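You operate a simulated robot arm through the tools that you are given. There is no shell and no other tool. Be economical: measure what you need, move in short steps, check, and stop when the job is done.

You run a simulated two-armed robot. Do the job below in one go: nothing can be reset, and whatever is moved stays where it is left.

JOB
Put one of the red gears from the top of the right table in the wide orange tray. Then fetch the white lorry and set it on the top of the right table. Then take the lid off the teal box and lay it down on the top of the right table. Do these in the order given. Set down upright: white lorry.

It is judged by the outcome, as a careful person would: the job done as asked, and still so three seconds after it is handed in. It fails if anything else is knocked over, pushed out of place, dropped, spilled or broken. A push-on lid holds only when it is set on centred and level and pressed home; a screw cap is set on level and turned clockwise until tight.

ROBOT AND FRAMES
Two 6-joint arms with two-finger grippers on one trunk, on a base that drives. Base frame: it is fixed to the floor where the robot stands at the start and does not move with it; the origin is under the middle of the robot, x ahead of it, y to its left, z up; the surface under the hand at the start is at about z = 76. Lengths are in cm, angles in rad, forces in N, time in s.
The left shoulder is at the start at [7, 14.8, 141], the right one opposite. With the tool pointing down near the work surface each hand reaches from about 32 to 60 cm from the robot's upright axis, wherever it stands, measured 20 degrees to its own side. Places, roughly: teal box [125, 75, 75]; top of the right table [130, -80, 80]; white lorry [200, -325, 75]. Payload 2.45 kg a hand.
The tool frame of a hand sits at the grasp point between the pads (the TCP): z along the fingers, y along the line on which they close. The tips reach 3 cm beyond it. Largest opening 10.6 cm; the body of the gripper starts 7.9 cm behind the TCP.
Orientation is told as [roll, pitch, yaw] about the base's x, y, z axes, in that order, counted from this pose: with the fingers straight down and closing along the base's y, the tool's x points along the base's -x, its y along +y and its z along -z.

CONTROLS
- The arms move only by the tool jog_arm. It takes "left_increments", "right_increments" or both (then of equal length, played together; a hand with none holds still); each is a list that holds one entry, the list of rows, each a list of 6 numbers: the shift along the base's x, y, z in cm, then the turn, a rotation vector about the base's x, y, z in rad. In form: [[[dx, dy, dz, wx, wy, wz], ...]]. A call has 1 to 12 rows; each row is the pose to reach, as a shift and turn from the pose commanded when the call began. "left_claw" and "right_claw" are, for a hand that has rows, the gripper command, from -1 (fully open) to 1 (shut), values between in proportion, set as the call begins (left out, the last holds). A row lasts 0.2 s, in which the tool goes at most 5 cm and 0.15 rad; a call with a longer step from one row to the next is refused whole, and so is a gripper value outside its range. Where a pose cannot be reached the arm comes as near as it can. A force on the tool above 40 N (or 10 N above the force at the start of the call, whichever is more), or a blocked arm, ends the call early, and 0.2 s more pass. Each finger travels about 7.2 cm/s and halts on what it meets, pressing with about 32 N; the grip force reading is that of the motor and also rises with nothing between the fingers. The clock runs only during rows and for 0.2 s after the last one: add rows that repeat a pose to give the fingers time. The reply holds the time, the measured pose of the TCP, the force on the tool along the base axes, the opening and the grip force, in the units named above and with some noise, with the torque about the TCP (base axes, N m) and any sound that the robot's microphone picked up, and new pictures: "show" is both (left out), scene, wrist or none (wrist: the cameras of the hands that moved).
- Cameras (640 x 400 px; columns grow to the right, rows downward): "scene" is now at [12, -0.39, 161.22]; the picture's right is [-0.04, -1.00, 0.00], its down [-0.82, 0.03, -0.57] and it looks along [0.57, -0.02, -0.82] (base axes); focal length 248 px, centre (320, 200). "left" rides on the left gripper at [7.6, 0.2, -10.6] in its tool frame; the picture's right is [-0.02, 1.00, 0.00], its down [-0.78, -0.02, -0.62] and it looks along [-0.62, -0.01, 0.78] (tool axes); focal length 247 px, centre (320, 200). "right" rides on the right gripper at [7.6, -0.2, -10.6] in its tool frame; the picture's right is [0.02, 1.00, 0.00], its down [-0.78, 0.02, -0.62] and it looks along [-0.62, 0.01, 0.78] (tool axes); focal length 247 px, centre (320, 200). There is no depth. A picture from a camera that has moved, and an enlarged one, comes with that camera's place and axes in the base frame and with its lens.
- slide_trunk(by): slides the trunk up (or, below 0, down) by that many cm; the arms and the scene camera ride with it, the base frame stays. It gives what a move gives, with no picture.
- roll_base(legs): drives the robot by 1 to 6 legs, each [ahead, left, turn to the left] in cm, cm and rad, along the robot's own axes; the way and the turn of a leg run together, so that a leg with both is an arc; at most 150 cm and 3.142 rad a leg. The arms and the cameras ride along, it lands a little off, and it stops where it bumps. It gives what a move gives, and a new picture of the scene camera.
- aim_head(pan, tilt): turns the head with the scene camera to pan (to the left, within 1.501 rad either way) and tilt (down, from -0.506 to 1.204), counted from straight ahead of the robot. It gives what a move gives, and a new picture of the scene camera.
- close_up(camera, box): a new picture of the part [left, top, right, bottom] of that camera's present view, enlarged. It takes no simulated time.
- sign_off(): hands the job in; it is judged then, once.

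Work in short steps. Places have to be worked out from the pictures, the camera data and where the tool is seen: move nearer, look again, correct. Check each grasp and each placing, and mend what went wrong. You have 165 turns and 260 pictures in all, those below and enlarged ones among them. Open the grippers and draw the arms clear of the work before you hand the job in, unless the task says otherwise; then end with one line.

The tools are called after ">>>" as a command line: name --argument value ..., lists and objects as JSON in quotes. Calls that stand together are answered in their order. jog_arm: Moves the arms, as the interface text tells. Its arguments: {"type":"object","properties":{"left_increments":{"type":"array"},"left_claw":{"type":"number"},"right_increments":{"type":"array"},"right_claw":{"type":"number"},"show":{"type":"string","enum":["both","scene","wrist","none"]}},"required":[]} The other tools are called the same way: slide_trunk (by) slides the trunk up or down; roll_base (legs) drives the base; aim_head (pan, tilt) turns the head that bears the scene camera; close_up (camera, box) takes an enlarged picture of a part of a camera's view; sign_off () hands the job in.

At the start:

```text
t: 0.0
left_eef_pos: [59.55, 10.19, 104.54]
left_ee_rot: [-0.001, 0.001, 0.001]
left_ft_force: [-0.4, 0.6, -0.6]
left_ft_torque: [-0.01, -0.04, -0.01]
left_grip_width: 10.6
left_finger_force: 0.0
right_eef_pos: [41.92, -25.79, 100.42]
right_ee_rot: [0.0, -0.001, 0.001]
right_ft_force: [1.2, 0.0, -0.3]
right_ft_torque: [0.02, -0.02, 0.07]
right_grip_width: 10.62
right_finger_force: 0.0
trunk travel left (down, up): [-88.3, 5.7]
robot x, y, heading: [-0.15, 0.18, 0.002]
head pan, tilt: [-0.042, 0.96]
```

scene: 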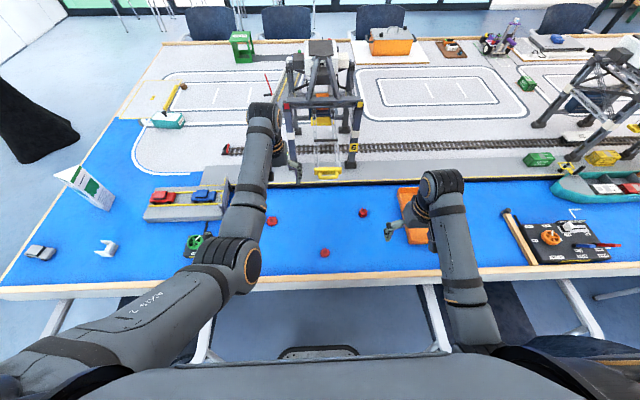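
right: 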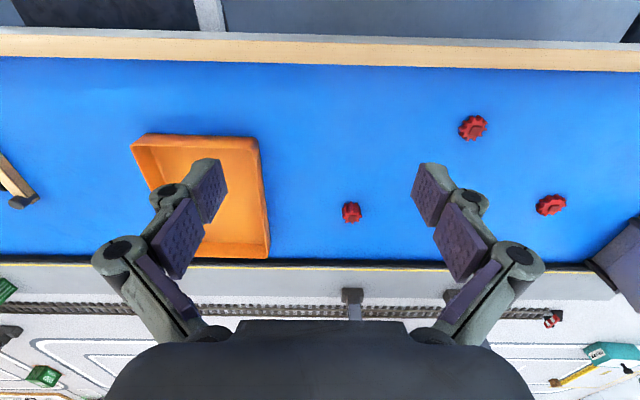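
left: 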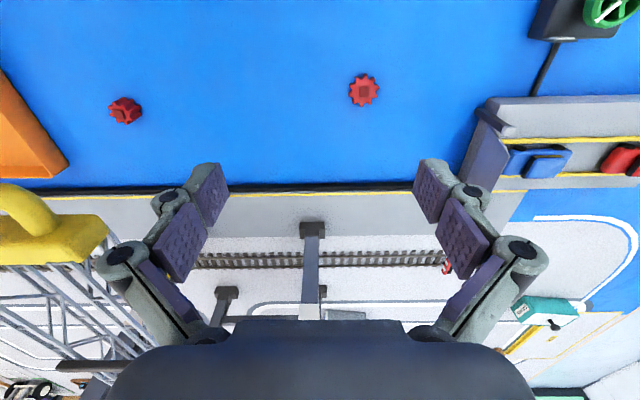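

The table before me holds red gears and an orange tray. I need to understand which table is "right", so I look about with the head.

>>> aim_head --pan -0.5 --tilt 0.5

>>> aim_head --pan 0.5 --tilt 0.5

>>> aim_head --pan -1.2 --tilt 0.4

```text
t: 0.9
left_eef_pos: [59.32, 10.1, 104.55]
left_ee_rot: [0.0, 0.001, 0.0]
left_ft_force: [0.5, -0.2, 0.4]
left_ft_torque: [-0.02, 0.04, -0.01]
left_grip_width: 10.61
left_finger_force: 0.1
right_eef_pos: [41.98, -25.72, 100.43]
right_ee_rot: [0.001, -0.001, 0.002]
right_ft_force: [0.2, 0.3, 0.3]
right_ft_torque: [0.03, -0.01, -0.01]
right_grip_width: 10.58
right_finger_force: 0.0
trunk travel left (down, up): [-88.3, 5.7]
robot x, y, heading: [0.0, 0.16, 0.0]
head pan, tilt: [-0.499, 0.499]
camera scene: at [12.77, -4.44, 165.04], right [-0.48, -0.88, 0.0], down [-0.42, 0.23, -0.88], along [0.77, -0.42, -0.48], focal length 248 px, centre (320, 200)
```

scene: 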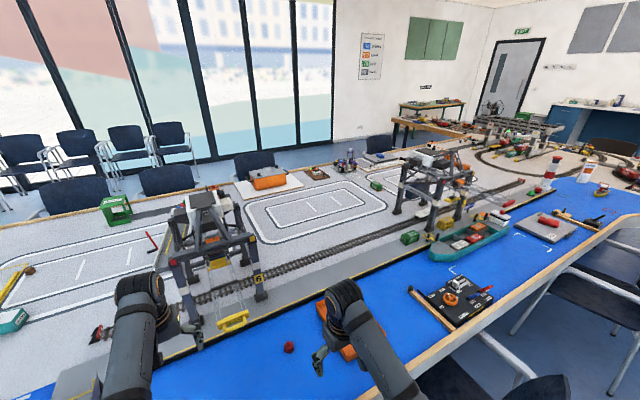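

```text
t: 2.2
left_eef_pos: [59.53, 10.14, 104.44]
left_ee_rot: [-0.001, -0.001, 0.0]
left_ft_force: [-0.6, 0.2, -0.1]
left_ft_torque: [0.01, -0.01, 0.03]
left_grip_width: 10.59
left_finger_force: 0.0
right_eef_pos: [41.9, -25.74, 100.32]
right_ee_rot: [-0.001, 0.0, 0.001]
right_ft_force: [0.6, 0.4, 0.3]
right_ft_torque: [-0.01, 0.03, 0.02]
right_grip_width: 10.58
right_finger_force: 0.1
trunk travel left (down, up): [-88.3, 5.7]
robot x, y, heading: [0.02, 0.16, -0.0]
head pan, tilt: [0.499, 0.499]
camera scene: at [12.79, 4.25, 165.05], right [0.48, -0.88, 0.0], down [-0.42, -0.23, -0.88], along [0.77, 0.42, -0.48], focal length 248 px, centre (320, 200)
```

scene: 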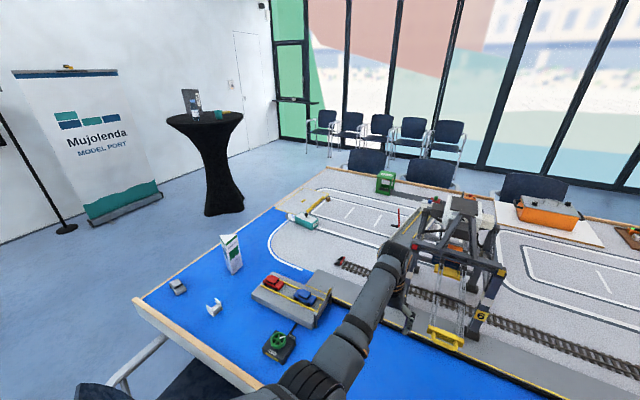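

```text
t: 3.9
left_eef_pos: [59.6, 10.24, 104.49]
left_ee_rot: [0.0, -0.001, -0.002]
left_ft_force: [-0.3, -0.7, 0.0]
left_ft_torque: [-0.04, 0.01, 0.03]
left_grip_width: 10.59
left_finger_force: 0.0
right_eef_pos: [41.97, -25.67, 100.36]
right_ee_rot: [0.0, 0.001, 0.0]
right_ft_force: [0.3, 0.0, -0.7]
right_ft_torque: [0.02, -0.04, 0.0]
right_grip_width: 10.59
right_finger_force: 0.1
trunk travel left (down, up): [-88.3, 5.7]
robot x, y, heading: [-0.07, 0.07, -0.005]
head pan, tilt: [-1.201, 0.4]
camera scene: at [8.15, -8.73, 165.96], right [-0.93, -0.36, 0.0], down [-0.14, 0.36, -0.92], along [0.33, -0.86, -0.39], focal length 248 px, centre (320, 200)
```

scene: 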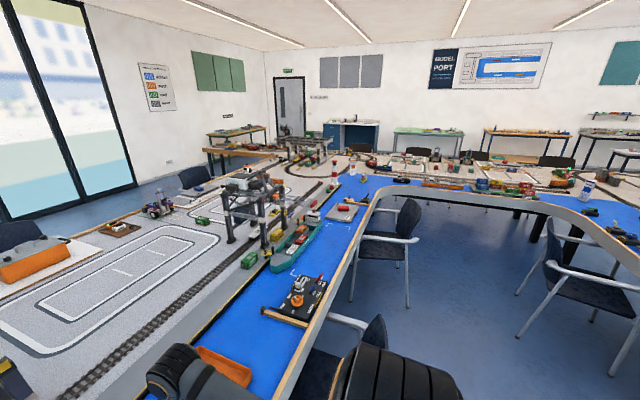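

The table in front is the long "right table", with the teal box near its left end. I zoom on the tray and the far orange object to make sure which tray is the "wide" one.

>>> aim_head --pan -0.3 --tilt 0.75

>>> close_up --camera "right" --box '[80, 80, 600, 300]'

>>> close_up --camera "scene" --box '[120, 0, 440, 200]'

>>> close_up --camera "scene" --box '[320, 0, 640, 200]'

```text
t: 5.1
left_eef_pos: [59.47, 10.19, 104.51]
left_ee_rot: [0.0, 0.001, 0.0]
left_ft_force: [0.0, 0.0, -0.8]
left_ft_torque: [0.01, 0.0, 0.0]
left_grip_width: 10.6
left_finger_force: 0.1
right_eef_pos: [41.93, -25.8, 100.43]
right_ee_rot: [0.0, 0.001, 0.0]
right_ft_force: [0.7, -0.1, -0.1]
right_ft_torque: [0.03, -0.02, 0.01]
right_grip_width: 10.59
right_finger_force: 0.2
trunk travel left (down, up): [-88.3, 5.7]
robot x, y, heading: [0.27, 0.19, 0.003]
head pan, tilt: [-0.3, 0.75]
camera scene: at [12.71, -2.56, 162.85], right [-0.3, -0.95, 0.0], down [-0.65, 0.2, -0.73], along [0.7, -0.22, -0.68], focal length 248 px, centre (320, 200)
```

scene: 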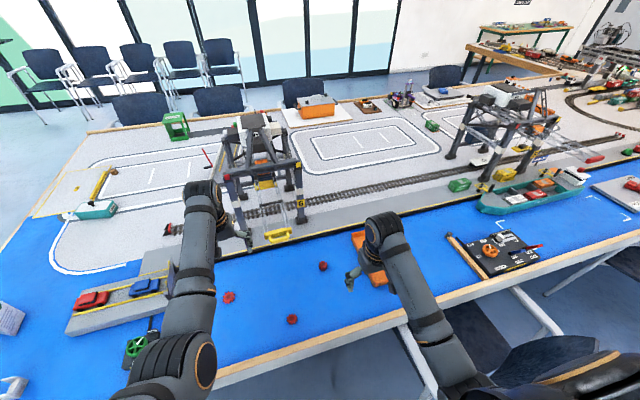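

```text
1.23 times, centred on (340, 190) of right
camera zoom: at [34.27, -25.86, 111.11], right [-0.02, 1.0, 0.0], down [0.78, 0.02, 0.62], along [0.62, 0.01, -0.78], focal length 304 px, centre (295, 212)
```

zoom: 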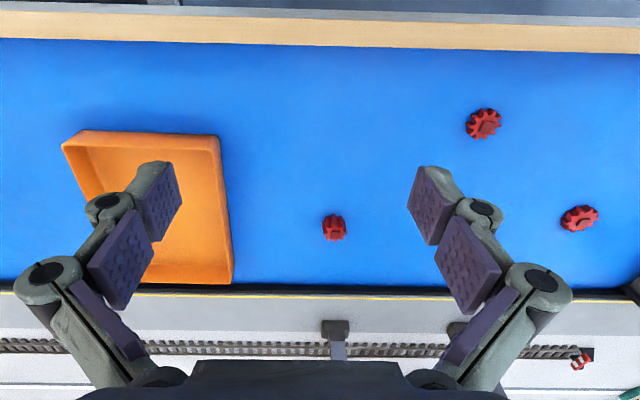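

```text
2.00 times, centred on (280, 100) of scene
camera zoom: at [12.71, -2.56, 162.85], right [-0.3, -0.95, 0.0], down [-0.65, 0.2, -0.73], along [0.7, -0.22, -0.68], focal length 496 px, centre (400, 400)
```

zoom: 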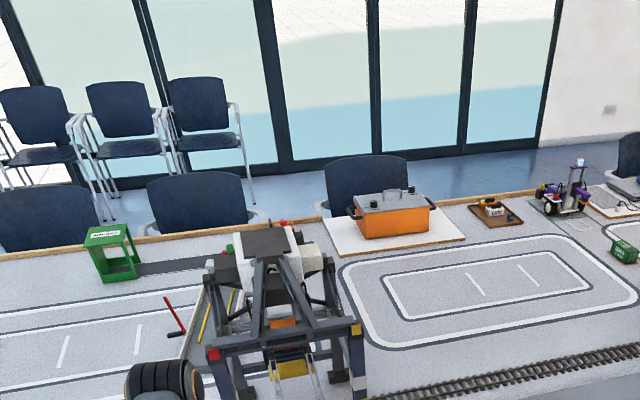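

```text
2.00 times, centred on (480, 100) of scene
camera zoom: at [12.71, -2.56, 162.85], right [-0.3, -0.95, 0.0], down [-0.65, 0.2, -0.73], along [0.7, -0.22, -0.68], focal length 496 px, centre (0, 400)
```

zoom: 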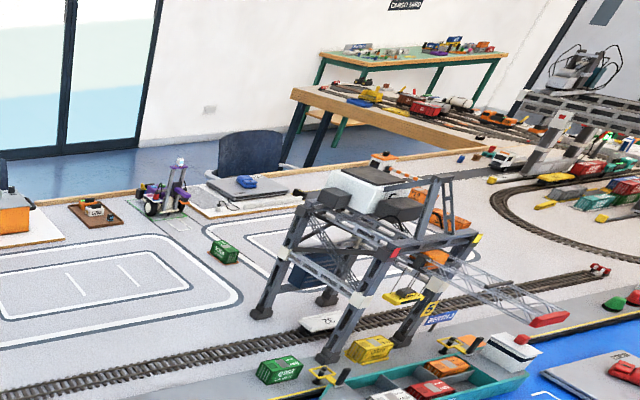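

The tray beside the right hand is the wide orange tray; the far orange item is a lidded case. I first retract the left hand from the crane boom, then shift the base right.

>>> jog_arm --left_increments '[[[-4, 1, 0, 0, 0, 0], [-8, 3, 0, 0, 0, 0], [-12, 5, 1, 0, 0, 0], [-16, 7, 2, 0, 0, 0], [-19, 8, 3, 0, 0, 0]]]' --show "none"

>>> roll_base --legs '[[0, -14, 0], [4, 0, 0]]'

```text
t: 6.0
left_eef_pos: [53.26, 17.48, 112.55]
left_ee_rot: [0.067, -0.229, 0.012]
left_ft_force: [0.3, -0.8, -0.2]
left_ft_torque: [0.01, -0.02, -0.02]
left_grip_width: 10.6
left_finger_force: 0.0
left hand out of reach, approached as far as the arm can: row 3, 4
right_eef_pos: [41.98, -25.82, 100.42]
right_ee_rot: [0.0, 0.0, 0.0]
right_ft_force: [0.6, -0.3, 0.6]
right_ft_torque: [0.02, -0.04, 0.0]
right_grip_width: 10.6
right_finger_force: 0.1
trunk travel left (down, up): [-88.3, 5.7]
robot x, y, heading: [-0.26, -0.34, -0.001]
head pan, tilt: [-0.3, 0.75]
stopped in row 4 (left hand): the arm was blocked; the commanded pose is now the measured one
```

```text
t: 7.8
left_eef_pos: [56.57, 4.17, 112.74]
left_ee_rot: [0.065, -0.233, 0.018]
left_ft_force: [-0.3, -0.1, -0.1]
left_ft_torque: [-0.04, -0.13, 0.03]
left_grip_width: 10.58
left_finger_force: 0.1
right_eef_pos: [45.46, -39.16, 100.71]
right_ee_rot: [-0.002, -0.008, 0.004]
right_ft_force: [-0.5, 0.9, 0.4]
right_ft_torque: [-0.03, -0.05, 0.0]
right_grip_width: 10.59
right_finger_force: 0.2
trunk travel left (down, up): [-88.3, 5.7]
robot x, y, heading: [4.05, -13.54, 0.006]
head pan, tilt: [-0.3, 0.75]
camera scene: at [15.71, -16.03, 162.95], right [-0.29, -0.96, 0.0], down [-0.65, 0.2, -0.74], along [0.7, -0.21, -0.68], focal length 248 px, centre (320, 200)
```

scene: 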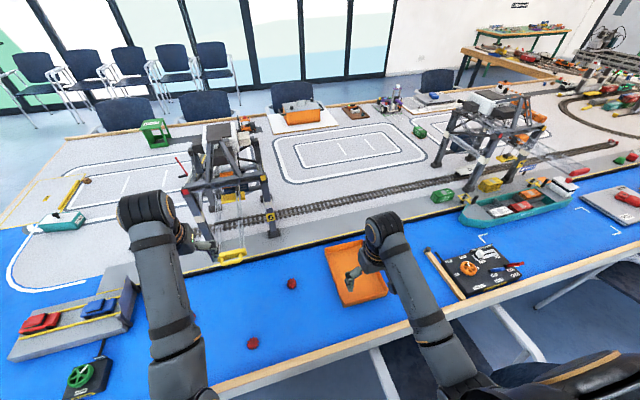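

The base moved well. I swing the left hand further left, and bring the right hand towards gear B near (47.6, −4), still high.

>>> jog_arm --left_increments '[[[0, 4, 0, 0, 0, 0], [0, 8, 0, 0, 0, 0], [0, 12, 0, 0, 0, 0], [0, 16, 0, 0, 0, 0], [0, 20, 0, 0, 0, 0], [0, 20, 0, 0, 0, 0], [0, 20, 0, 0, 0, 0], [0, 20, 0, 0, 0, 0]]]' --right_increments '[[[0, 2, 0, 0, 0, 0], [0, 4, 0, 0, 0, 0], [0, 8, 0, 0, 0, 0], [0, 12, 0, 0, 0, 0], [0, 16, 0, 0, 0, 0], [0, 20, 0, 0, 0, 0], [0, 24, 0, 0, 0, 0], [0, 28, 0, 0, 0, 0]]]'

```text
t: 9.0
left_eef_pos: [57.05, 22.22, 112.4]
left_ee_rot: [0.067, -0.23, 0.015]
left_ft_force: [0.6, 0.7, 0.1]
left_ft_torque: [0.03, 0.01, -0.04]
left_grip_width: 10.57
left_finger_force: 0.0
left hand out of reach, approached as far as the arm can: row 1, 2
right_eef_pos: [46.67, -35.14, 99.38]
right_ee_rot: [-0.206, -0.002, -0.006]
right_ft_force: [0.7, 0.0, -0.1]
right_ft_torque: [0.0, 0.01, 0.0]
right_grip_width: 10.63
right_finger_force: 0.0
right hand out of reach, approached as far as the arm can: row 5
trunk travel left (down, up): [-88.3, 5.7]
robot x, y, heading: [4.3, -13.75, 0.004]
head pan, tilt: [-0.3, 0.75]
stopped in row 5 (right hand): the arm was blocked; the commanded pose is now the measured one
camera scene: at [16.62, -16.18, 162.87], right [-0.29, -0.96, 0.0], down [-0.65, 0.2, -0.73], along [0.7, -0.21, -0.68], focal length 248 px, centre (320, 200)
camera right: at [39.02, -32.99, 109.83], right [-0.02, 0.98, -0.2], down [0.78, 0.14, 0.61], along [0.62, -0.15, -0.77], focal length 247 px, centre (320, 200)
camera left: at [47.14, 21.61, 121.08], right [-0.01, 1.0, 0.07], down [0.62, -0.05, 0.78], along [0.78, 0.05, -0.62], focal length 247 px, centre (320, 200)
```

scene: 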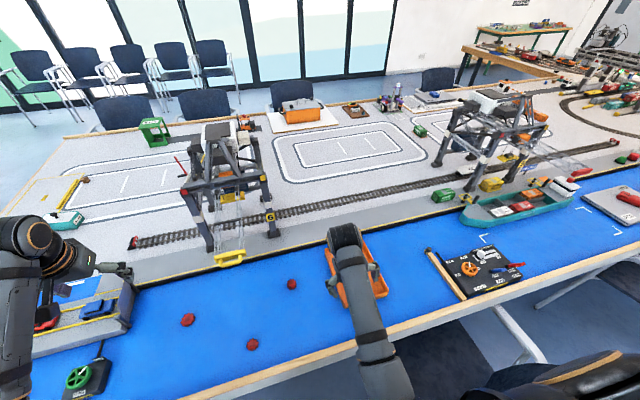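
right: 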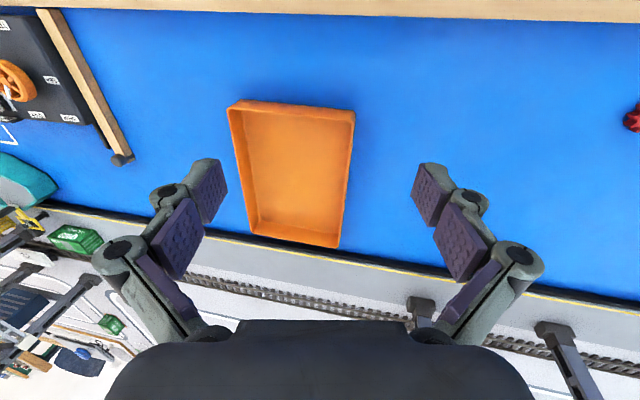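
left: 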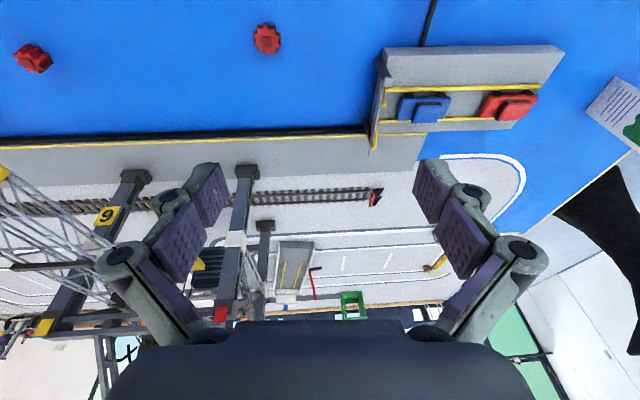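

Hands are blocked when too close under the shoulder, so a lower trunk gives more reach. I lower it 10 cm and go for gear A at about (63.7, −19.7).

>>> slide_trunk --by -10

>>> jog_arm --right_increments '[[[3, 2, 1, 0.1, 0, 0], [6, 5, 2, 0.2, 0, 0], [9, 8, 2, 0.2, 0, 0], [12, 11, 2, 0.2, 0, 0], [14, 13, 2, 0.2, 0, 0], [14, 15.5, 2, 0.2, 0, 0], [14, 15.5, 2, 0.2, 0, 0]]]'

```text
t: 10.3
left_eef_pos: [57.26, 22.27, 102.35]
left_ee_rot: [0.066, -0.226, 0.017]
left_ft_force: [0.5, 0.4, 0.4]
left_ft_torque: [0.02, 0.02, 0.01]
left_grip_width: 10.6
left_finger_force: 0.0
right_eef_pos: [46.75, -35.08, 89.12]
right_ee_rot: [-0.204, 0.0, -0.005]
right_ft_force: [-0.8, -0.1, -0.4]
right_ft_torque: [-0.05, -0.03, -0.02]
right_grip_width: 10.6
right_finger_force: 0.0
trunk travel left (down, up): [-78.3, 15.7]
robot x, y, heading: [3.78, -13.51, 0.005]
head pan, tilt: [-0.3, 0.75]
```

```text
t: 12.1
left_eef_pos: [57.15, 22.31, 102.41]
left_ee_rot: [0.066, -0.227, 0.015]
left_ft_force: [0.0, -0.3, 0.2]
left_ft_torque: [0.0, -0.01, 0.0]
left_grip_width: 10.62
left_finger_force: 0.0
right_eef_pos: [61.19, -23.49, 90.74]
right_ee_rot: [-0.057, -0.004, -0.043]
right_ft_force: [-0.1, 0.8, -0.2]
right_ft_torque: [0.02, -0.01, 0.01]
right_grip_width: 10.6
right_finger_force: 0.1
trunk travel left (down, up): [-78.3, 15.7]
robot x, y, heading: [4.05, -13.94, 0.009]
head pan, tilt: [-0.3, 0.75]
stopped in row 7 (right hand): the arm was blocked; the commanded pose is now the measured one
camera scene: at [16.76, -16.22, 152.85], right [-0.29, -0.96, 0.0], down [-0.65, 0.2, -0.73], along [0.7, -0.21, -0.68], focal length 248 px, centre (320, 200)
camera right: at [53.57, -22.66, 101.38], right [0.02, 1.0, -0.06], down [0.78, 0.02, 0.62], along [0.62, -0.06, -0.78], focal length 247 px, centre (320, 200)
```

scene: 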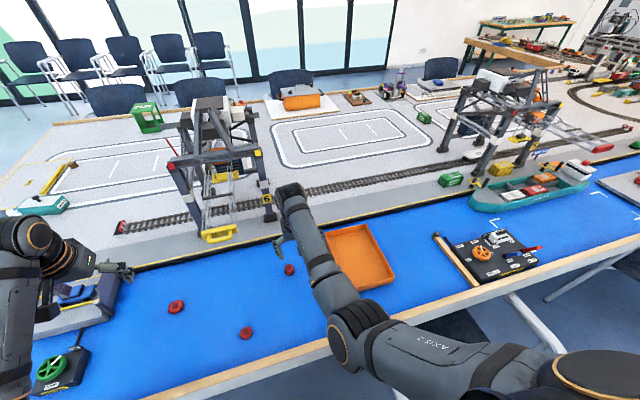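
right: 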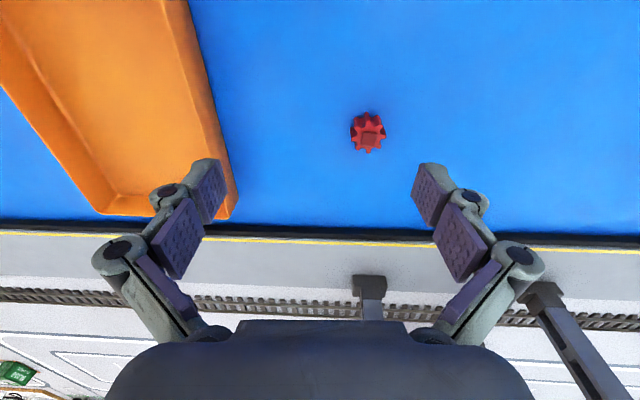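

The gear reads at (63.7, −19.5). I level the hand and centre above it, then check.

>>> jog_arm --right_increments '[[[0.8, 1, 0, 0.03, 0, 0.02], [1.6, 2.5, -1, 0.057, 0.004, 0.043], [2.5, 4, -2, 0.057, 0.004, 0.043], [2.5, 4, -4, 0.057, 0.004, 0.043], [2.5, 4, -4, 0.057, 0.004, 0.043], [2.5, 4, -4, 0.057, 0.004, 0.043]]]' --show "wrist"

```text
t: 13.5
left_eef_pos: [57.19, 22.34, 102.39]
left_ee_rot: [0.065, -0.228, 0.017]
left_ft_force: [-0.2, 0.0, 0.6]
left_ft_torque: [0.02, 0.01, 0.03]
left_grip_width: 10.61
left_finger_force: 0.0
right_eef_pos: [63.75, -19.25, 86.46]
right_ee_rot: [0.003, 0.002, 0.001]
right_ft_force: [-0.5, -0.3, 1.0]
right_ft_torque: [0.02, -0.01, -0.01]
right_grip_width: 10.61
right_finger_force: 0.0
trunk travel left (down, up): [-78.3, 15.7]
robot x, y, heading: [3.95, -13.9, 0.003]
head pan, tilt: [-0.3, 0.75]
camera right: at [56.07, -19.34, 97.27], right [-0.02, 1.0, 0.0], down [0.79, 0.02, 0.62], along [0.62, 0.02, -0.79], focal length 247 px, centre (320, 200)
```

right: 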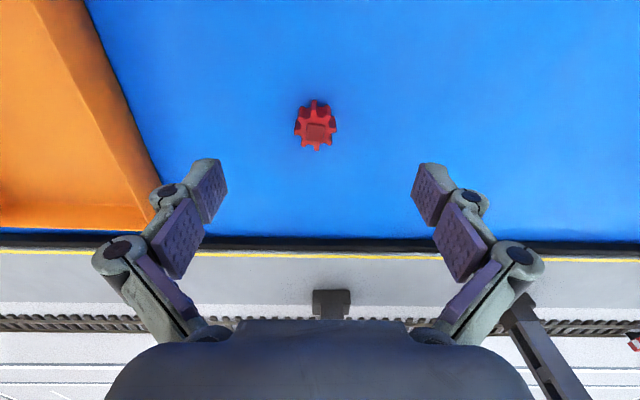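

Centred on the gear. I lower to about z = 79.5 with fingers open.

>>> jog_arm --right_increments '[[[0, 0, -2, 0, 0, 0], [0, 0, -4, 0, 0, 0], [0, 0, -6, 0, 0, 0], [0, 0, -7, 0, 0, 0], [0, 0, -7, 0, 0, 0]]]' --show "wrist"

```text
t: 14.7
left_eef_pos: [57.13, 22.41, 102.41]
left_ee_rot: [0.066, -0.228, 0.015]
left_ft_force: [0.4, 0.7, -0.6]
left_ft_torque: [-0.02, 0.03, 0.01]
left_grip_width: 10.61
left_finger_force: 0.0
right_eef_pos: [63.49, -19.33, 79.65]
right_ee_rot: [0.003, 0.0, 0.002]
right_ft_force: [0.6, -0.3, 0.1]
right_ft_torque: [-0.01, -0.02, 0.02]
right_grip_width: 10.59
right_finger_force: 0.1
trunk travel left (down, up): [-78.3, 15.7]
robot x, y, heading: [4.04, -13.33, 0.005]
head pan, tilt: [-0.3, 0.75]
camera right: at [55.84, -19.45, 90.4], right [-0.02, 1.0, 0.0], down [0.78, 0.02, 0.62], along [0.62, 0.02, -0.78], focal length 247 px, centre (320, 200)
```

right: 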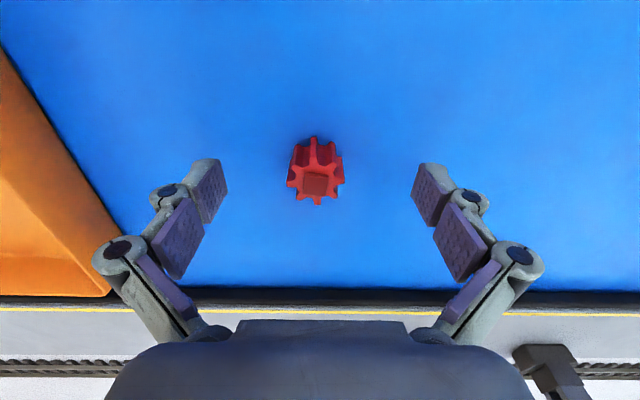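

The gear lies between the fingertips. I close on it.

>>> jog_arm --right_increments '[[[0, 0, -0.3, 0, 0, 0], [0, 0, -0.3, 0, 0, 0], [0, 0, -0.3, 0, 0, 0], [0, 0, -0.3, 0, 0, 0], [0, 0, -0.3, 0, 0, 0]]]' --right_claw 1 --show "wrist"

```text
t: 15.9
left_eef_pos: [57.12, 22.32, 102.44]
left_ee_rot: [0.067, -0.227, 0.016]
left_ft_force: [-0.2, 0.2, -0.2]
left_ft_torque: [-0.02, -0.04, 0.05]
left_grip_width: 10.59
left_finger_force: 0.2
right_eef_pos: [63.27, -19.3, 79.59]
right_ee_rot: [0.0, 0.002, 0.002]
right_ft_force: [1.0, 0.6, 1.3]
right_ft_torque: [-0.04, -0.02, -0.01]
right_grip_width: 3.09
right_finger_force: 31.7
right hand out of reach, approached as far as the arm can: row 1, 2, 3, 4, 5
trunk travel left (down, up): [-78.3, 15.7]
robot x, y, heading: [4.16, -13.46, 0.003]
head pan, tilt: [-0.3, 0.75]
camera right: at [55.74, -19.52, 90.22], right [-0.02, 1.0, 0.0], down [0.78, 0.02, 0.62], along [0.62, 0.02, -0.79], focal length 247 px, centre (320, 200)
```

right: 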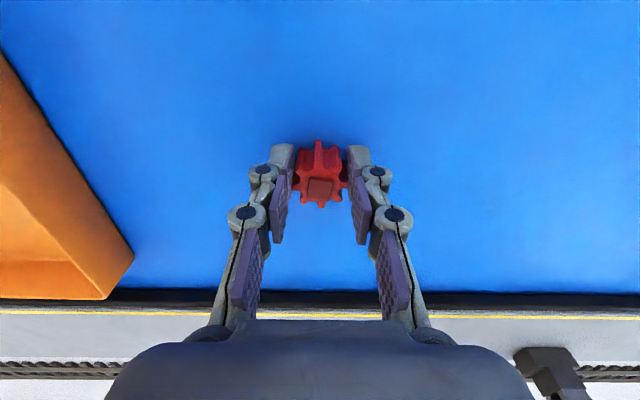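

Gripped (3.1 cm). I lift and carry it toward the tray, centre about (62, −44).

>>> jog_arm --right_increments '[[[0, 0, 3, 0, 0, 0], [0, 0, 6, 0, 0, 0], [0, 0, 9, 0, 0, 0], [-1, -4, 10, 0, 0, 0], [-2, -8, 10, 0, 0, 0], [-3, -12, 10, 0, 0, 0], [-3.5, -16, 10, 0, 0, 0], [-4, -20, 10, 0, 0, 0], [-4, -24, 10, 0, 0, 0], [-4, -24, 10, 0, 0, 0]]]'

```text
t: 18.1
left_eef_pos: [57.14, 22.35, 102.37]
left_ee_rot: [0.066, -0.228, 0.016]
left_ft_force: [0.1, 0.4, 0.0]
left_ft_torque: [0.01, -0.01, 0.01]
left_grip_width: 10.6
left_finger_force: 0.0
right_eef_pos: [67.82, -43.84, 85.32]
right_ee_rot: [0.0, 0.004, 0.001]
right_ft_force: [-0.1, 0.5, -0.4]
right_ft_torque: [0.01, 0.01, -0.01]
right_grip_width: 3.09
right_finger_force: 31.9
right hand out of reach, approached as far as the arm can: row 1, 2, 3, 4, 5, 6, 7, 8, 9, 10
trunk travel left (down, up): [-78.3, 15.7]
robot x, y, heading: [3.99, -14.33, 0.002]
head pan, tilt: [-0.3, 0.75]
camera scene: at [16.79, -16.11, 152.85], right [-0.29, -0.96, 0.0], down [-0.65, 0.2, -0.73], along [0.7, -0.21, -0.68], focal length 248 px, centre (320, 200)
camera right: at [60.13, -43.92, 96.13], right [-0.02, 1.0, 0.0], down [0.79, 0.02, 0.62], along [0.62, 0.02, -0.79], focal length 247 px, centre (320, 200)
```

scene: 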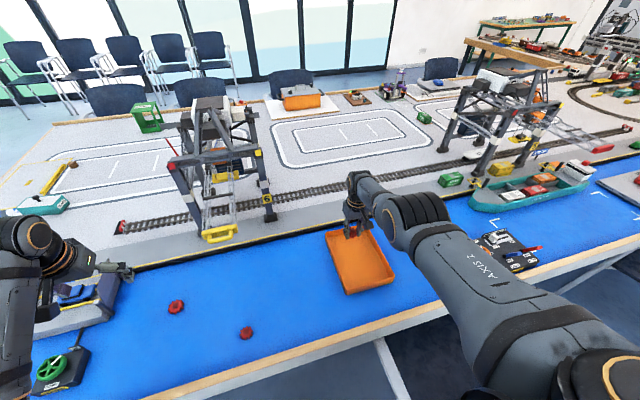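
right: 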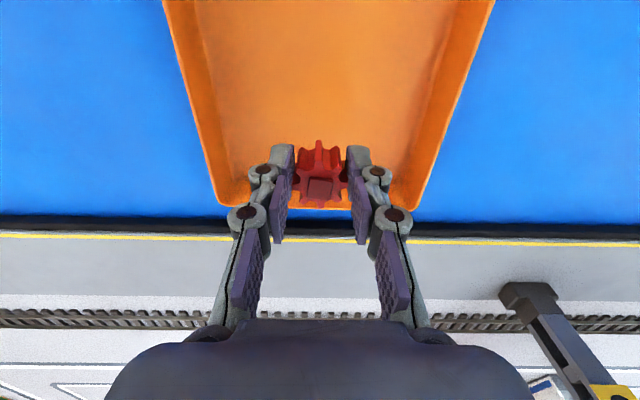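

The hand sits at the far end of the tray (x≈68). I pull it back toward the tray centre.

>>> jog_arm --right_increments '[[[-2, 0, 0, 0, 0, 0], [-4, 0, 0, 0, 0, 0], [-6, 0, 0, 0, 0, 0], [-8, 0, 0, 0, 0, 0], [-8, 0, 0, 0, 0, 0], [-8, 0, 0, 0, 0, 0]]]'

```text
t: 19.5
left_eef_pos: [57.13, 22.21, 102.3]
left_ee_rot: [0.065, -0.226, 0.016]
left_ft_force: [0.1, -0.2, -0.4]
left_ft_torque: [0.0, -0.03, 0.01]
left_grip_width: 10.58
left_finger_force: 0.0
right_eef_pos: [66.14, -45.83, 82.78]
right_ee_rot: [0.001, 0.002, 0.002]
right_ft_force: [0.5, -0.3, -1.0]
right_ft_torque: [-0.02, 0.02, 0.04]
right_grip_width: 3.09
right_finger_force: 31.4
right hand out of reach, approached as far as the arm can: row 1, 2, 3, 4, 5, 6
trunk travel left (down, up): [-78.3, 15.7]
robot x, y, heading: [4.13, -13.76, 0.005]
head pan, tilt: [-0.3, 0.75]
camera scene: at [16.77, -16.19, 152.85], right [-0.29, -0.96, 0.0], down [-0.65, 0.2, -0.73], along [0.7, -0.21, -0.68], focal length 248 px, centre (320, 200)
camera right: at [58.63, -45.97, 93.53], right [-0.02, 1.0, 0.0], down [0.79, 0.02, 0.62], along [0.62, 0.02, -0.79], focal length 247 px, centre (320, 200)
```

scene: 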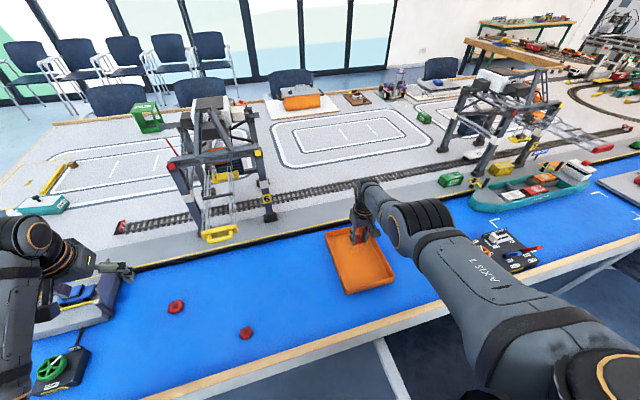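
right: 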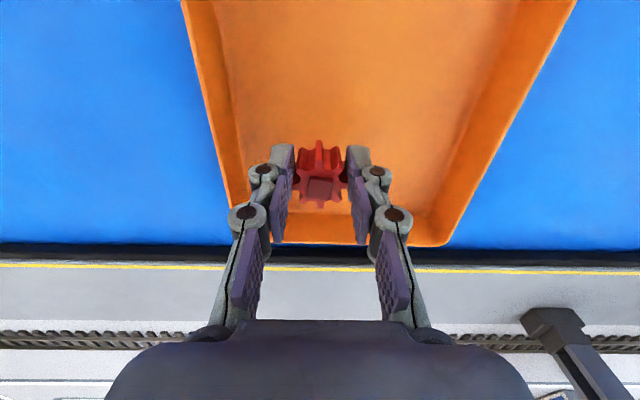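

The gear is now inside the tray near the far end, with the arm up against a joint limit. I use the base to back it toward the middle.

>>> roll_base --legs '[[-4, 1.5, 0]]'

>>> close_up --camera "right" --box '[160, 0, 480, 260]'

```text
t: 20.4
left_eef_pos: [53.65, 23.5, 102.26]
left_ee_rot: [0.068, -0.223, 0.013]
left_ft_force: [0.4, 1.0, -0.5]
left_ft_torque: [0.0, 0.05, -0.02]
left_grip_width: 10.58
left_finger_force: 0.1
right_eef_pos: [62.71, -44.55, 82.46]
right_ee_rot: [0.004, 0.007, 0.001]
right_ft_force: [1.4, -0.1, -0.5]
right_ft_torque: [0.03, 0.02, -0.01]
right_grip_width: 3.09
right_finger_force: 31.9
trunk travel left (down, up): [-78.3, 15.7]
robot x, y, heading: [0.15, -12.16, 0.005]
head pan, tilt: [-0.3, 0.75]
camera scene: at [13.47, -15.03, 152.77], right [-0.29, -0.96, 0.0], down [-0.66, 0.2, -0.73], along [0.7, -0.21, -0.69], focal length 248 px, centre (320, 200)
```

scene: 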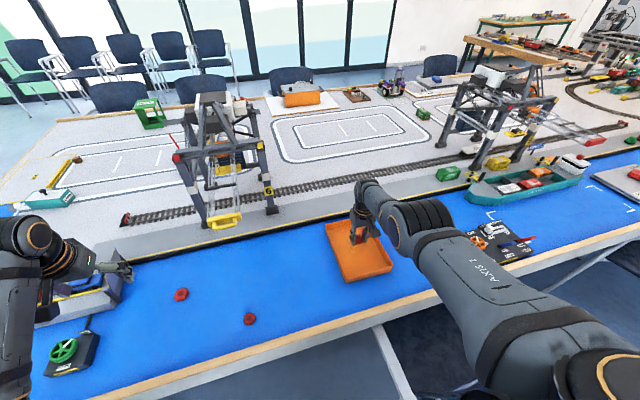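

```text
1.54 times, centred on (320, 130) of right
camera zoom: at [55.03, -44.74, 93.21], right [-0.02, 1.0, 0.0], down [0.79, 0.02, 0.61], along [0.61, 0.02, -0.79], focal length 380 px, centre (320, 308)
```

zoom: 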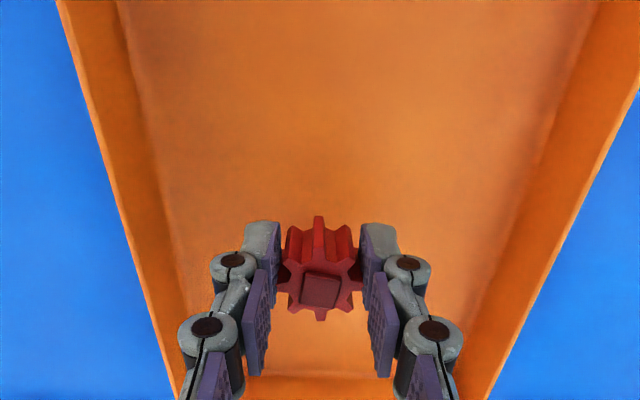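

Gear is well inside the tray. I lower it with the trunk by 2 cm.

>>> slide_trunk --by -1.8

```text
t: 21.1
left_eef_pos: [53.2, 23.66, 100.66]
left_ee_rot: [0.066, -0.226, 0.016]
left_ft_force: [-0.7, 0.2, 0.6]
left_ft_torque: [-0.01, 0.0, -0.01]
left_grip_width: 10.57
left_finger_force: 0.0
right_eef_pos: [62.26, -44.52, 80.91]
right_ee_rot: [0.001, 0.004, 0.003]
right_ft_force: [0.0, 0.0, -0.6]
right_ft_torque: [-0.04, -0.01, -0.02]
right_grip_width: 3.09
right_finger_force: 32.0
trunk travel left (down, up): [-76.5, 17.5]
robot x, y, heading: [0.13, -12.43, 0.002]
head pan, tilt: [-0.3, 0.75]
```

No contact yet at z 80.9; I go down a little further.

>>> slide_trunk --by -0.5

```text
t: 21.6
left_eef_pos: [53.31, 23.56, 100.16]
left_ee_rot: [0.066, -0.228, 0.014]
left_ft_force: [0.1, -0.3, 0.6]
left_ft_torque: [0.0, 0.02, 0.02]
left_grip_width: 10.6
left_finger_force: 0.0
right_eef_pos: [62.3, -44.41, 80.46]
right_ee_rot: [0.002, 0.004, 0.002]
right_ft_force: [-0.9, 0.3, -0.1]
right_ft_torque: [0.01, 0.0, 0.0]
right_grip_width: 3.06
right_finger_force: 32.0
trunk travel left (down, up): [-76.0, 18.0]
robot x, y, heading: [0.22, -12.67, 0.003]
head pan, tilt: [-0.3, 0.75]
```

Close to the floor with a drop of only millimetres. I open the claw partly, so as not to push the tray walls.

>>> jog_arm --right_increments '[[[0, 0, 0, 0, 0, 0], [0, 0, 0, 0, 0, 0], [0, 0, 0, 0, 0, 0]]]' --right_claw 0 --show "wrist"

>>> slide_trunk --by 12

>>> close_up --camera "right" --box '[0, 0, 640, 400]'

```text
t: 22.4
left_eef_pos: [53.29, 23.71, 100.04]
left_ee_rot: [0.065, -0.227, 0.016]
left_ft_force: [-0.4, -0.1, 1.0]
left_ft_torque: [0.0, 0.03, 0.0]
left_grip_width: 10.62
left_finger_force: 0.0
right_eef_pos: [62.27, -44.5, 80.41]
right_ee_rot: [0.003, 0.005, 0.0]
right_ft_force: [0.6, -0.4, 0.0]
right_ft_torque: [0.01, 0.03, 0.0]
right_grip_width: 5.3
right_finger_force: 0.1
trunk travel left (down, up): [-76.0, 18.0]
robot x, y, heading: [-0.15, -12.47, -0.001]
head pan, tilt: [-0.3, 0.75]
camera right: at [54.64, -44.61, 91.24], right [-0.02, 1.0, 0.0], down [0.79, 0.02, 0.62], along [0.62, 0.02, -0.79], focal length 247 px, centre (320, 200)
```

right: 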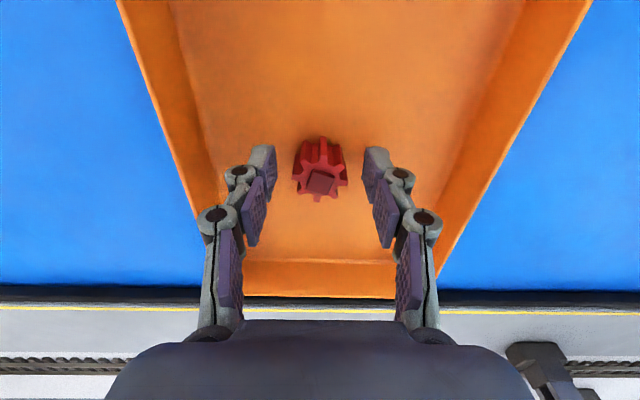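

```text
t: 23.9
left_eef_pos: [53.15, 23.71, 111.98]
left_ee_rot: [0.067, -0.226, 0.017]
left_ft_force: [0.6, -0.2, -0.8]
left_ft_torque: [0.0, 0.02, -0.01]
left_grip_width: 10.6
left_finger_force: 0.0
right_eef_pos: [62.35, -44.5, 92.45]
right_ee_rot: [0.001, 0.004, 0.001]
right_ft_force: [0.3, -0.2, 1.6]
right_ft_torque: [-0.01, 0.02, 0.02]
right_grip_width: 5.3
right_finger_force: 0.3
trunk travel left (down, up): [-88.0, 6.0]
robot x, y, heading: [-0.02, -12.56, 0.003]
head pan, tilt: [-0.3, 0.75]
```

```text
1.00 times, centred on (320, 200) of right (not enlarged: the box is as wide or as high as the picture)
camera zoom: at [54.67, -44.61, 103.21], right [-0.02, 1.0, 0.0], down [0.79, 0.02, 0.62], along [0.62, 0.02, -0.79], focal length 247 px, centre (320, 200)
```

zoom: 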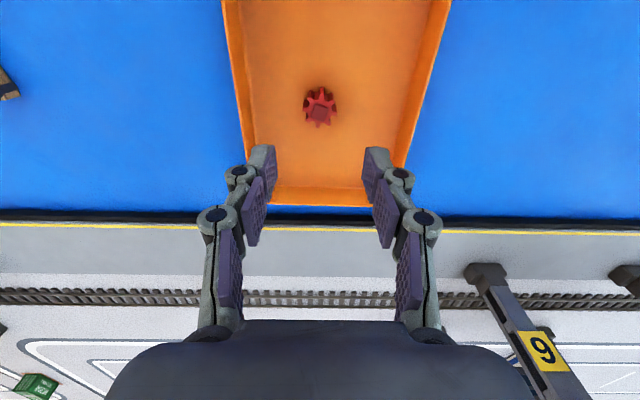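

Gear rests in the tray. Next, the lorry at about (200, −325): I survey the route before driving.

>>> aim_head --pan -0.85 --tilt 0.25

>>> close_up --camera "scene" --box '[200, 120, 480, 300]'

>>> aim_head --pan -1.5 --tilt 0.6

>>> aim_head --pan 1.3 --tilt 0.5

```text
t: 24.9
left_eef_pos: [53.24, 23.72, 112.04]
left_ee_rot: [0.067, -0.226, 0.014]
left_ft_force: [0.6, 0.1, -0.7]
left_ft_torque: [-0.01, -0.01, -0.01]
left_grip_width: 10.59
left_finger_force: 0.1
right_eef_pos: [62.15, -44.37, 92.48]
right_ee_rot: [0.002, 0.003, 0.003]
right_ft_force: [0.3, -0.6, 0.2]
right_ft_torque: [0.03, 0.05, -0.03]
right_grip_width: 5.33
right_finger_force: 0.0
trunk travel left (down, up): [-88.0, 6.0]
robot x, y, heading: [-0.11, -12.17, 0.003]
head pan, tilt: [-0.85, 0.25]
camera scene: at [11.08, -19.36, 167.05], right [-0.75, -0.66, 0.0], down [-0.16, 0.19, -0.97], along [0.64, -0.73, -0.25], focal length 248 px, centre (320, 200)
```

scene: 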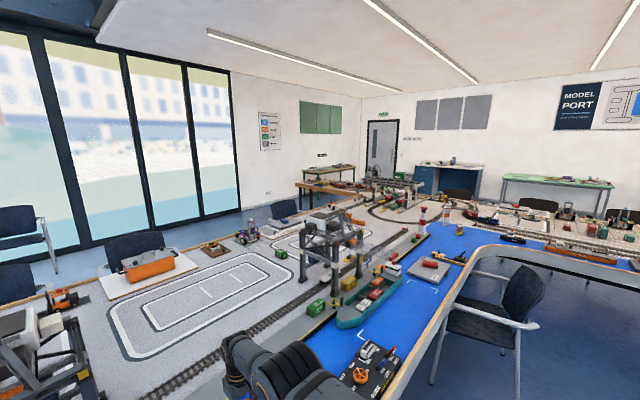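

```text
2.22 times, centred on (340, 210) of scene
camera zoom: at [11.08, -19.36, 167.05], right [-0.75, -0.66, 0.0], down [-0.16, 0.19, -0.97], along [0.64, -0.73, -0.25], focal length 552 px, centre (276, 178)
```

zoom: 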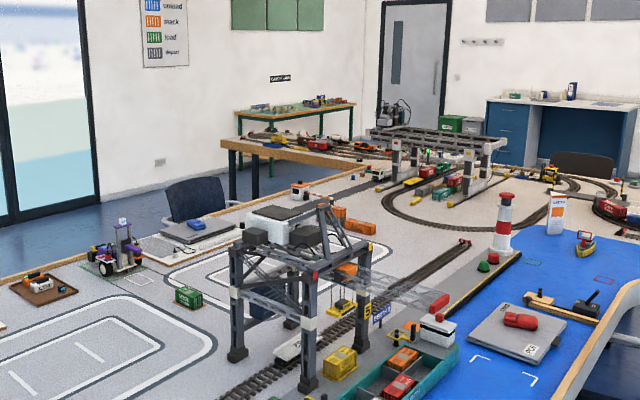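

```text
t: 25.9
left_eef_pos: [53.27, 23.62, 112.14]
left_ee_rot: [0.067, -0.226, 0.017]
left_ft_force: [0.3, 0.6, 0.5]
left_ft_torque: [-0.01, 0.02, -0.01]
left_grip_width: 10.6
left_finger_force: 0.1
right_eef_pos: [62.24, -44.47, 92.59]
right_ee_rot: [0.001, 0.003, 0.001]
right_ft_force: [0.2, 0.5, 0.4]
right_ft_torque: [0.0, -0.01, 0.03]
right_grip_width: 5.3
right_finger_force: 0.1
trunk travel left (down, up): [-88.0, 6.0]
robot x, y, heading: [0.15, -12.51, -0.0]
head pan, tilt: [-1.499, 0.6]
camera scene: at [5.57, -21.18, 163.84], right [-1.0, -0.07, 0.0], down [-0.04, 0.56, -0.83], along [0.06, -0.82, -0.56], focal length 248 px, centre (320, 200)
```

scene: 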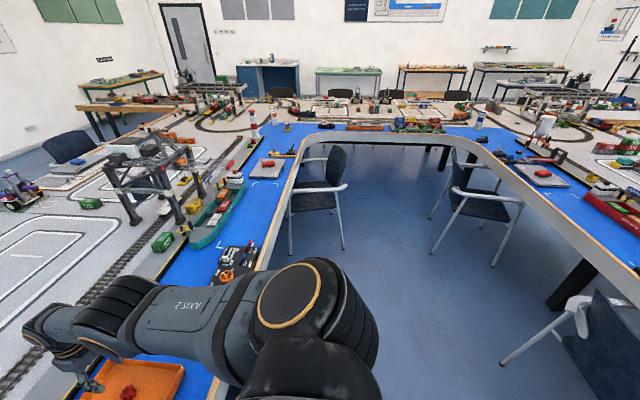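

```text
t: 28.4
left_eef_pos: [53.33, 23.63, 112.07]
left_ee_rot: [0.068, -0.227, 0.016]
left_ft_force: [0.0, 0.3, 0.3]
left_ft_torque: [0.0, -0.01, -0.01]
left_grip_width: 10.59
left_finger_force: 0.0
right_eef_pos: [62.26, -44.49, 92.54]
right_ee_rot: [0.001, 0.003, 0.003]
right_ft_force: [-0.4, -0.5, -0.3]
right_ft_torque: [-0.02, 0.02, 0.0]
right_grip_width: 5.31
right_finger_force: 0.0
trunk travel left (down, up): [-88.0, 6.0]
robot x, y, heading: [0.06, -12.16, 0.005]
head pan, tilt: [1.3, 0.499]
camera scene: at [7.32, -3.6, 164.75], right [0.96, -0.27, 0.0], down [-0.13, -0.46, -0.88], along [0.23, 0.85, -0.48], focal length 248 px, centre (320, 200)
```

scene: 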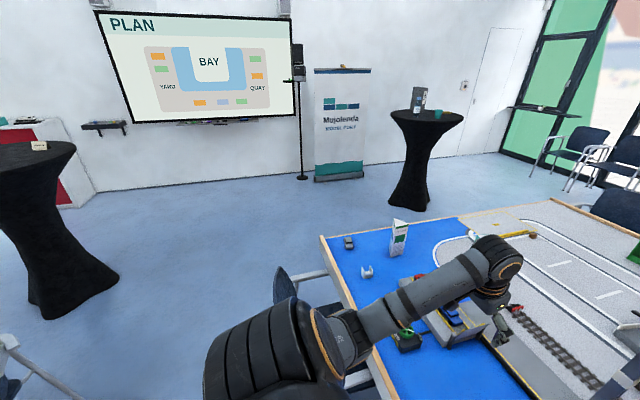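

The route to the lorry: out of the U at +y, around the left end, along the window aisle. I back off the table first and look at the way out of the U.

>>> roll_base --legs '[[-30, 0, 0]]'

>>> aim_head --pan 1.5 --tilt 0.75

```text
t: 30.4
left_eef_pos: [23.54, 23.75, 111.93]
left_ee_rot: [0.065, -0.224, 0.019]
left_ft_force: [0.5, -0.4, 0.1]
left_ft_torque: [0.0, 0.01, -0.02]
left_grip_width: 10.59
left_finger_force: 0.0
right_eef_pos: [32.72, -44.36, 92.4]
right_ee_rot: [0.002, 0.005, 0.006]
right_ft_force: [0.2, 0.5, 0.2]
right_ft_torque: [-0.01, 0.02, -0.01]
right_grip_width: 5.3
right_finger_force: 0.1
trunk travel left (down, up): [-88.0, 6.0]
robot x, y, heading: [-29.59, -12.54, 0.008]
head pan, tilt: [1.3, 0.499]
camera scene: at [-22.27, -3.71, 164.73], right [0.97, -0.26, 0.0], down [-0.13, -0.46, -0.88], along [0.23, 0.85, -0.48], focal length 248 px, centre (320, 200)
```

scene: 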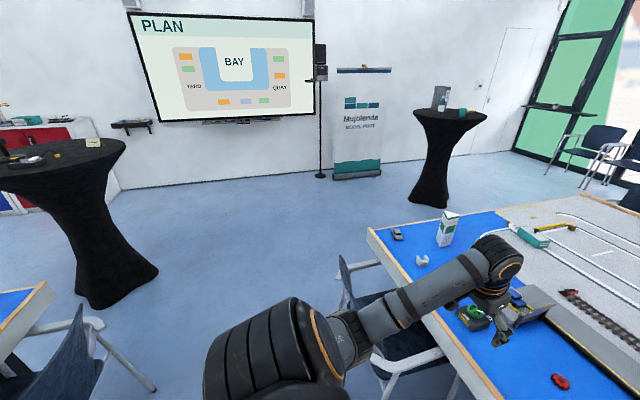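

```text
t: 31.2
left_eef_pos: [23.31, 23.61, 112.1]
left_ee_rot: [0.066, -0.229, 0.021]
left_ft_force: [-0.5, -0.3, -0.5]
left_ft_torque: [0.02, 0.0, 0.01]
left_grip_width: 10.59
left_finger_force: 0.1
right_eef_pos: [32.45, -44.41, 92.62]
right_ee_rot: [0.002, 0.003, 0.006]
right_ft_force: [-0.2, -0.1, 0.3]
right_ft_torque: [0.03, 0.02, 0.0]
right_grip_width: 5.3
right_finger_force: 0.0
trunk travel left (down, up): [-88.0, 6.0]
robot x, y, heading: [-29.74, -12.46, -0.001]
head pan, tilt: [1.499, 0.75]
camera scene: at [-24.45, -4.22, 162.56], right [1.0, -0.07, 0.0], down [-0.04, -0.68, -0.73], along [0.05, 0.73, -0.68], focal length 248 px, centre (320, 200)
```

scene: 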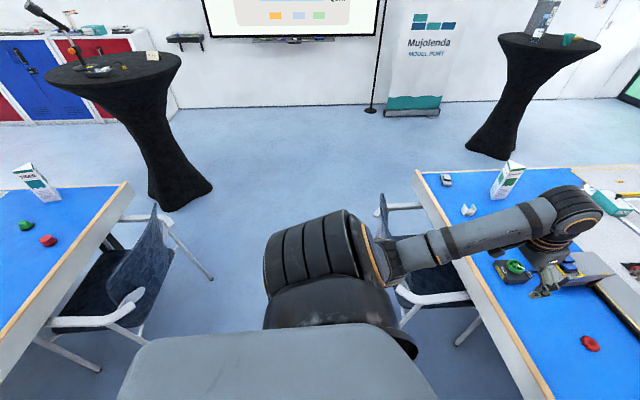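

The gap between the two chairs is about 93 cm, centred at x≈−42. I back to there, turn to face +y, and look.

>>> roll_base --legs '[[-12, 0, 0], [0, 0, 1.571]]'

>>> aim_head --pan 0 --tilt 0.9

```text
t: 36.1
left_eef_pos: [-74.23, 42.95, 112.07]
left_ee_rot: [0.066, -0.226, 1.518]
left_ft_force: [-0.3, 0.0, -0.6]
left_ft_torque: [0.01, -0.02, 0.0]
left_grip_width: 10.6
left_finger_force: 0.1
right_eef_pos: [-5.7, 47.31, 92.54]
right_ee_rot: [0.003, 0.003, 1.506]
right_ft_force: [0.7, -1.1, 0.0]
right_ft_torque: [-0.01, 0.01, 0.01]
right_grip_width: 5.29
right_finger_force: 0.0
trunk travel left (down, up): [-88.0, 6.0]
robot x, y, heading: [-42.15, -12.45, 1.501]
head pan, tilt: [1.499, 0.75]
camera scene: at [-50.05, -6.47, 162.55], right [0.14, 0.99, 0.0], down [0.68, -0.09, -0.73], along [-0.72, 0.1, -0.68], focal length 248 px, centre (320, 200)
```

scene: 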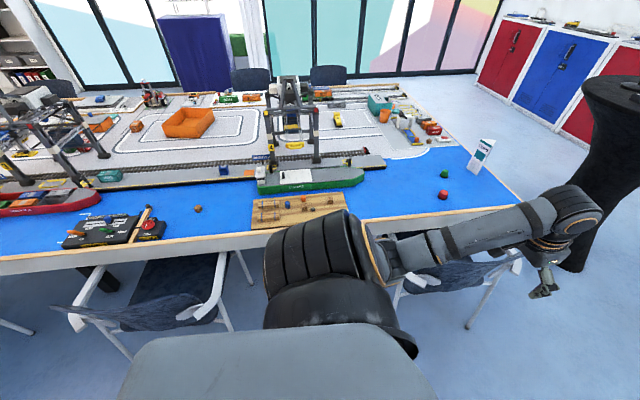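

```text
t: 37.7
left_eef_pos: [-74.26, 42.93, 112.13]
left_ee_rot: [0.065, -0.227, 1.52]
left_ft_force: [0.1, 0.0, 0.2]
left_ft_torque: [0.0, -0.02, 0.01]
left_grip_width: 10.58
left_finger_force: 0.1
right_eef_pos: [-5.66, 47.38, 92.46]
right_ee_rot: [0.001, 0.001, 1.507]
right_ft_force: [0.1, -0.2, -0.5]
right_ft_torque: [-0.02, -0.02, 0.01]
right_grip_width: 5.31
right_finger_force: 0.1
trunk travel left (down, up): [-88.0, 6.0]
robot x, y, heading: [-42.1, -12.58, 1.505]
head pan, tilt: [0.0, 0.901]
camera scene: at [-41.39, -0.06, 161.36], right [1.0, -0.06, 0.0], down [-0.05, -0.78, -0.62], along [0.04, 0.62, -0.78], focal length 248 px, centre (320, 200)
```

scene: 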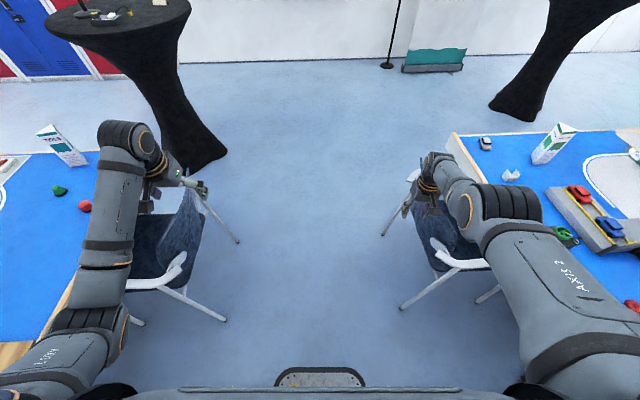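

The gap ahead looks passable. I raise the trunk and bring the right hand inward and up so it clears the chair's back.

>>> slide_trunk --by 5.5

>>> jog_arm --right_increments '[[[-1, -1, 2, 0, 0, 0], [-3, -3, 4, 0, 0, 0], [-5, -5, 6, 0, 0, 0], [-7, -7, 8, 0, 0, 0], [-9, -9, 10, 0, 0, 0], [-10, -10, 10, 0, 0, 0], [-10, -10, 10, 0, 0, 0], [-10, -10, 10, 0, 0, 0]]]' --show "scene"

```text
t: 38.7
left_eef_pos: [-74.27, 42.96, 117.63]
left_ee_rot: [0.066, -0.226, 1.519]
left_ft_force: [-0.2, 0.4, -0.1]
left_ft_torque: [-0.03, 0.01, 0.01]
left_grip_width: 10.62
left_finger_force: 0.1
right_eef_pos: [-5.71, 47.37, 98.03]
right_ee_rot: [0.002, 0.002, 1.507]
right_ft_force: [-1.0, -0.6, 0.4]
right_ft_torque: [0.0, 0.0, 0.05]
right_grip_width: 5.31
right_finger_force: 0.0
trunk travel left (down, up): [-93.5, 0.5]
robot x, y, heading: [-42.14, -12.67, 1.511]
head pan, tilt: [0.0, 0.901]
```

```text
t: 40.5
left_eef_pos: [-74.34, 42.89, 117.68]
left_ee_rot: [0.067, -0.226, 1.518]
left_ft_force: [1.5, 0.3, 0.5]
left_ft_torque: [0.01, 0.0, -0.03]
left_grip_width: 10.6
left_finger_force: 0.0
right_eef_pos: [-13.47, 51.1, 103.27]
right_ee_rot: [0.002, 0.005, 1.505]
right_ft_force: [-1.2, 0.3, -0.7]
right_ft_torque: [0.0, 0.01, 0.0]
right_grip_width: 5.28
right_finger_force: 0.1
right hand out of reach, approached as far as the arm can: row 1, 2, 3, 4, 5, 6, 7, 8
trunk travel left (down, up): [-93.5, 0.5]
robot x, y, heading: [-42.09, -12.69, 1.508]
head pan, tilt: [0.0, 0.901]
camera scene: at [-41.41, -0.06, 166.86], right [1.0, -0.06, 0.0], down [-0.05, -0.78, -0.62], along [0.04, 0.62, -0.78], focal length 248 px, centre (320, 200)
```

scene: 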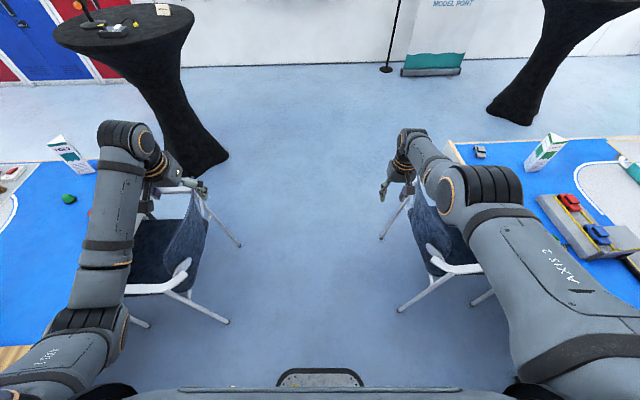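

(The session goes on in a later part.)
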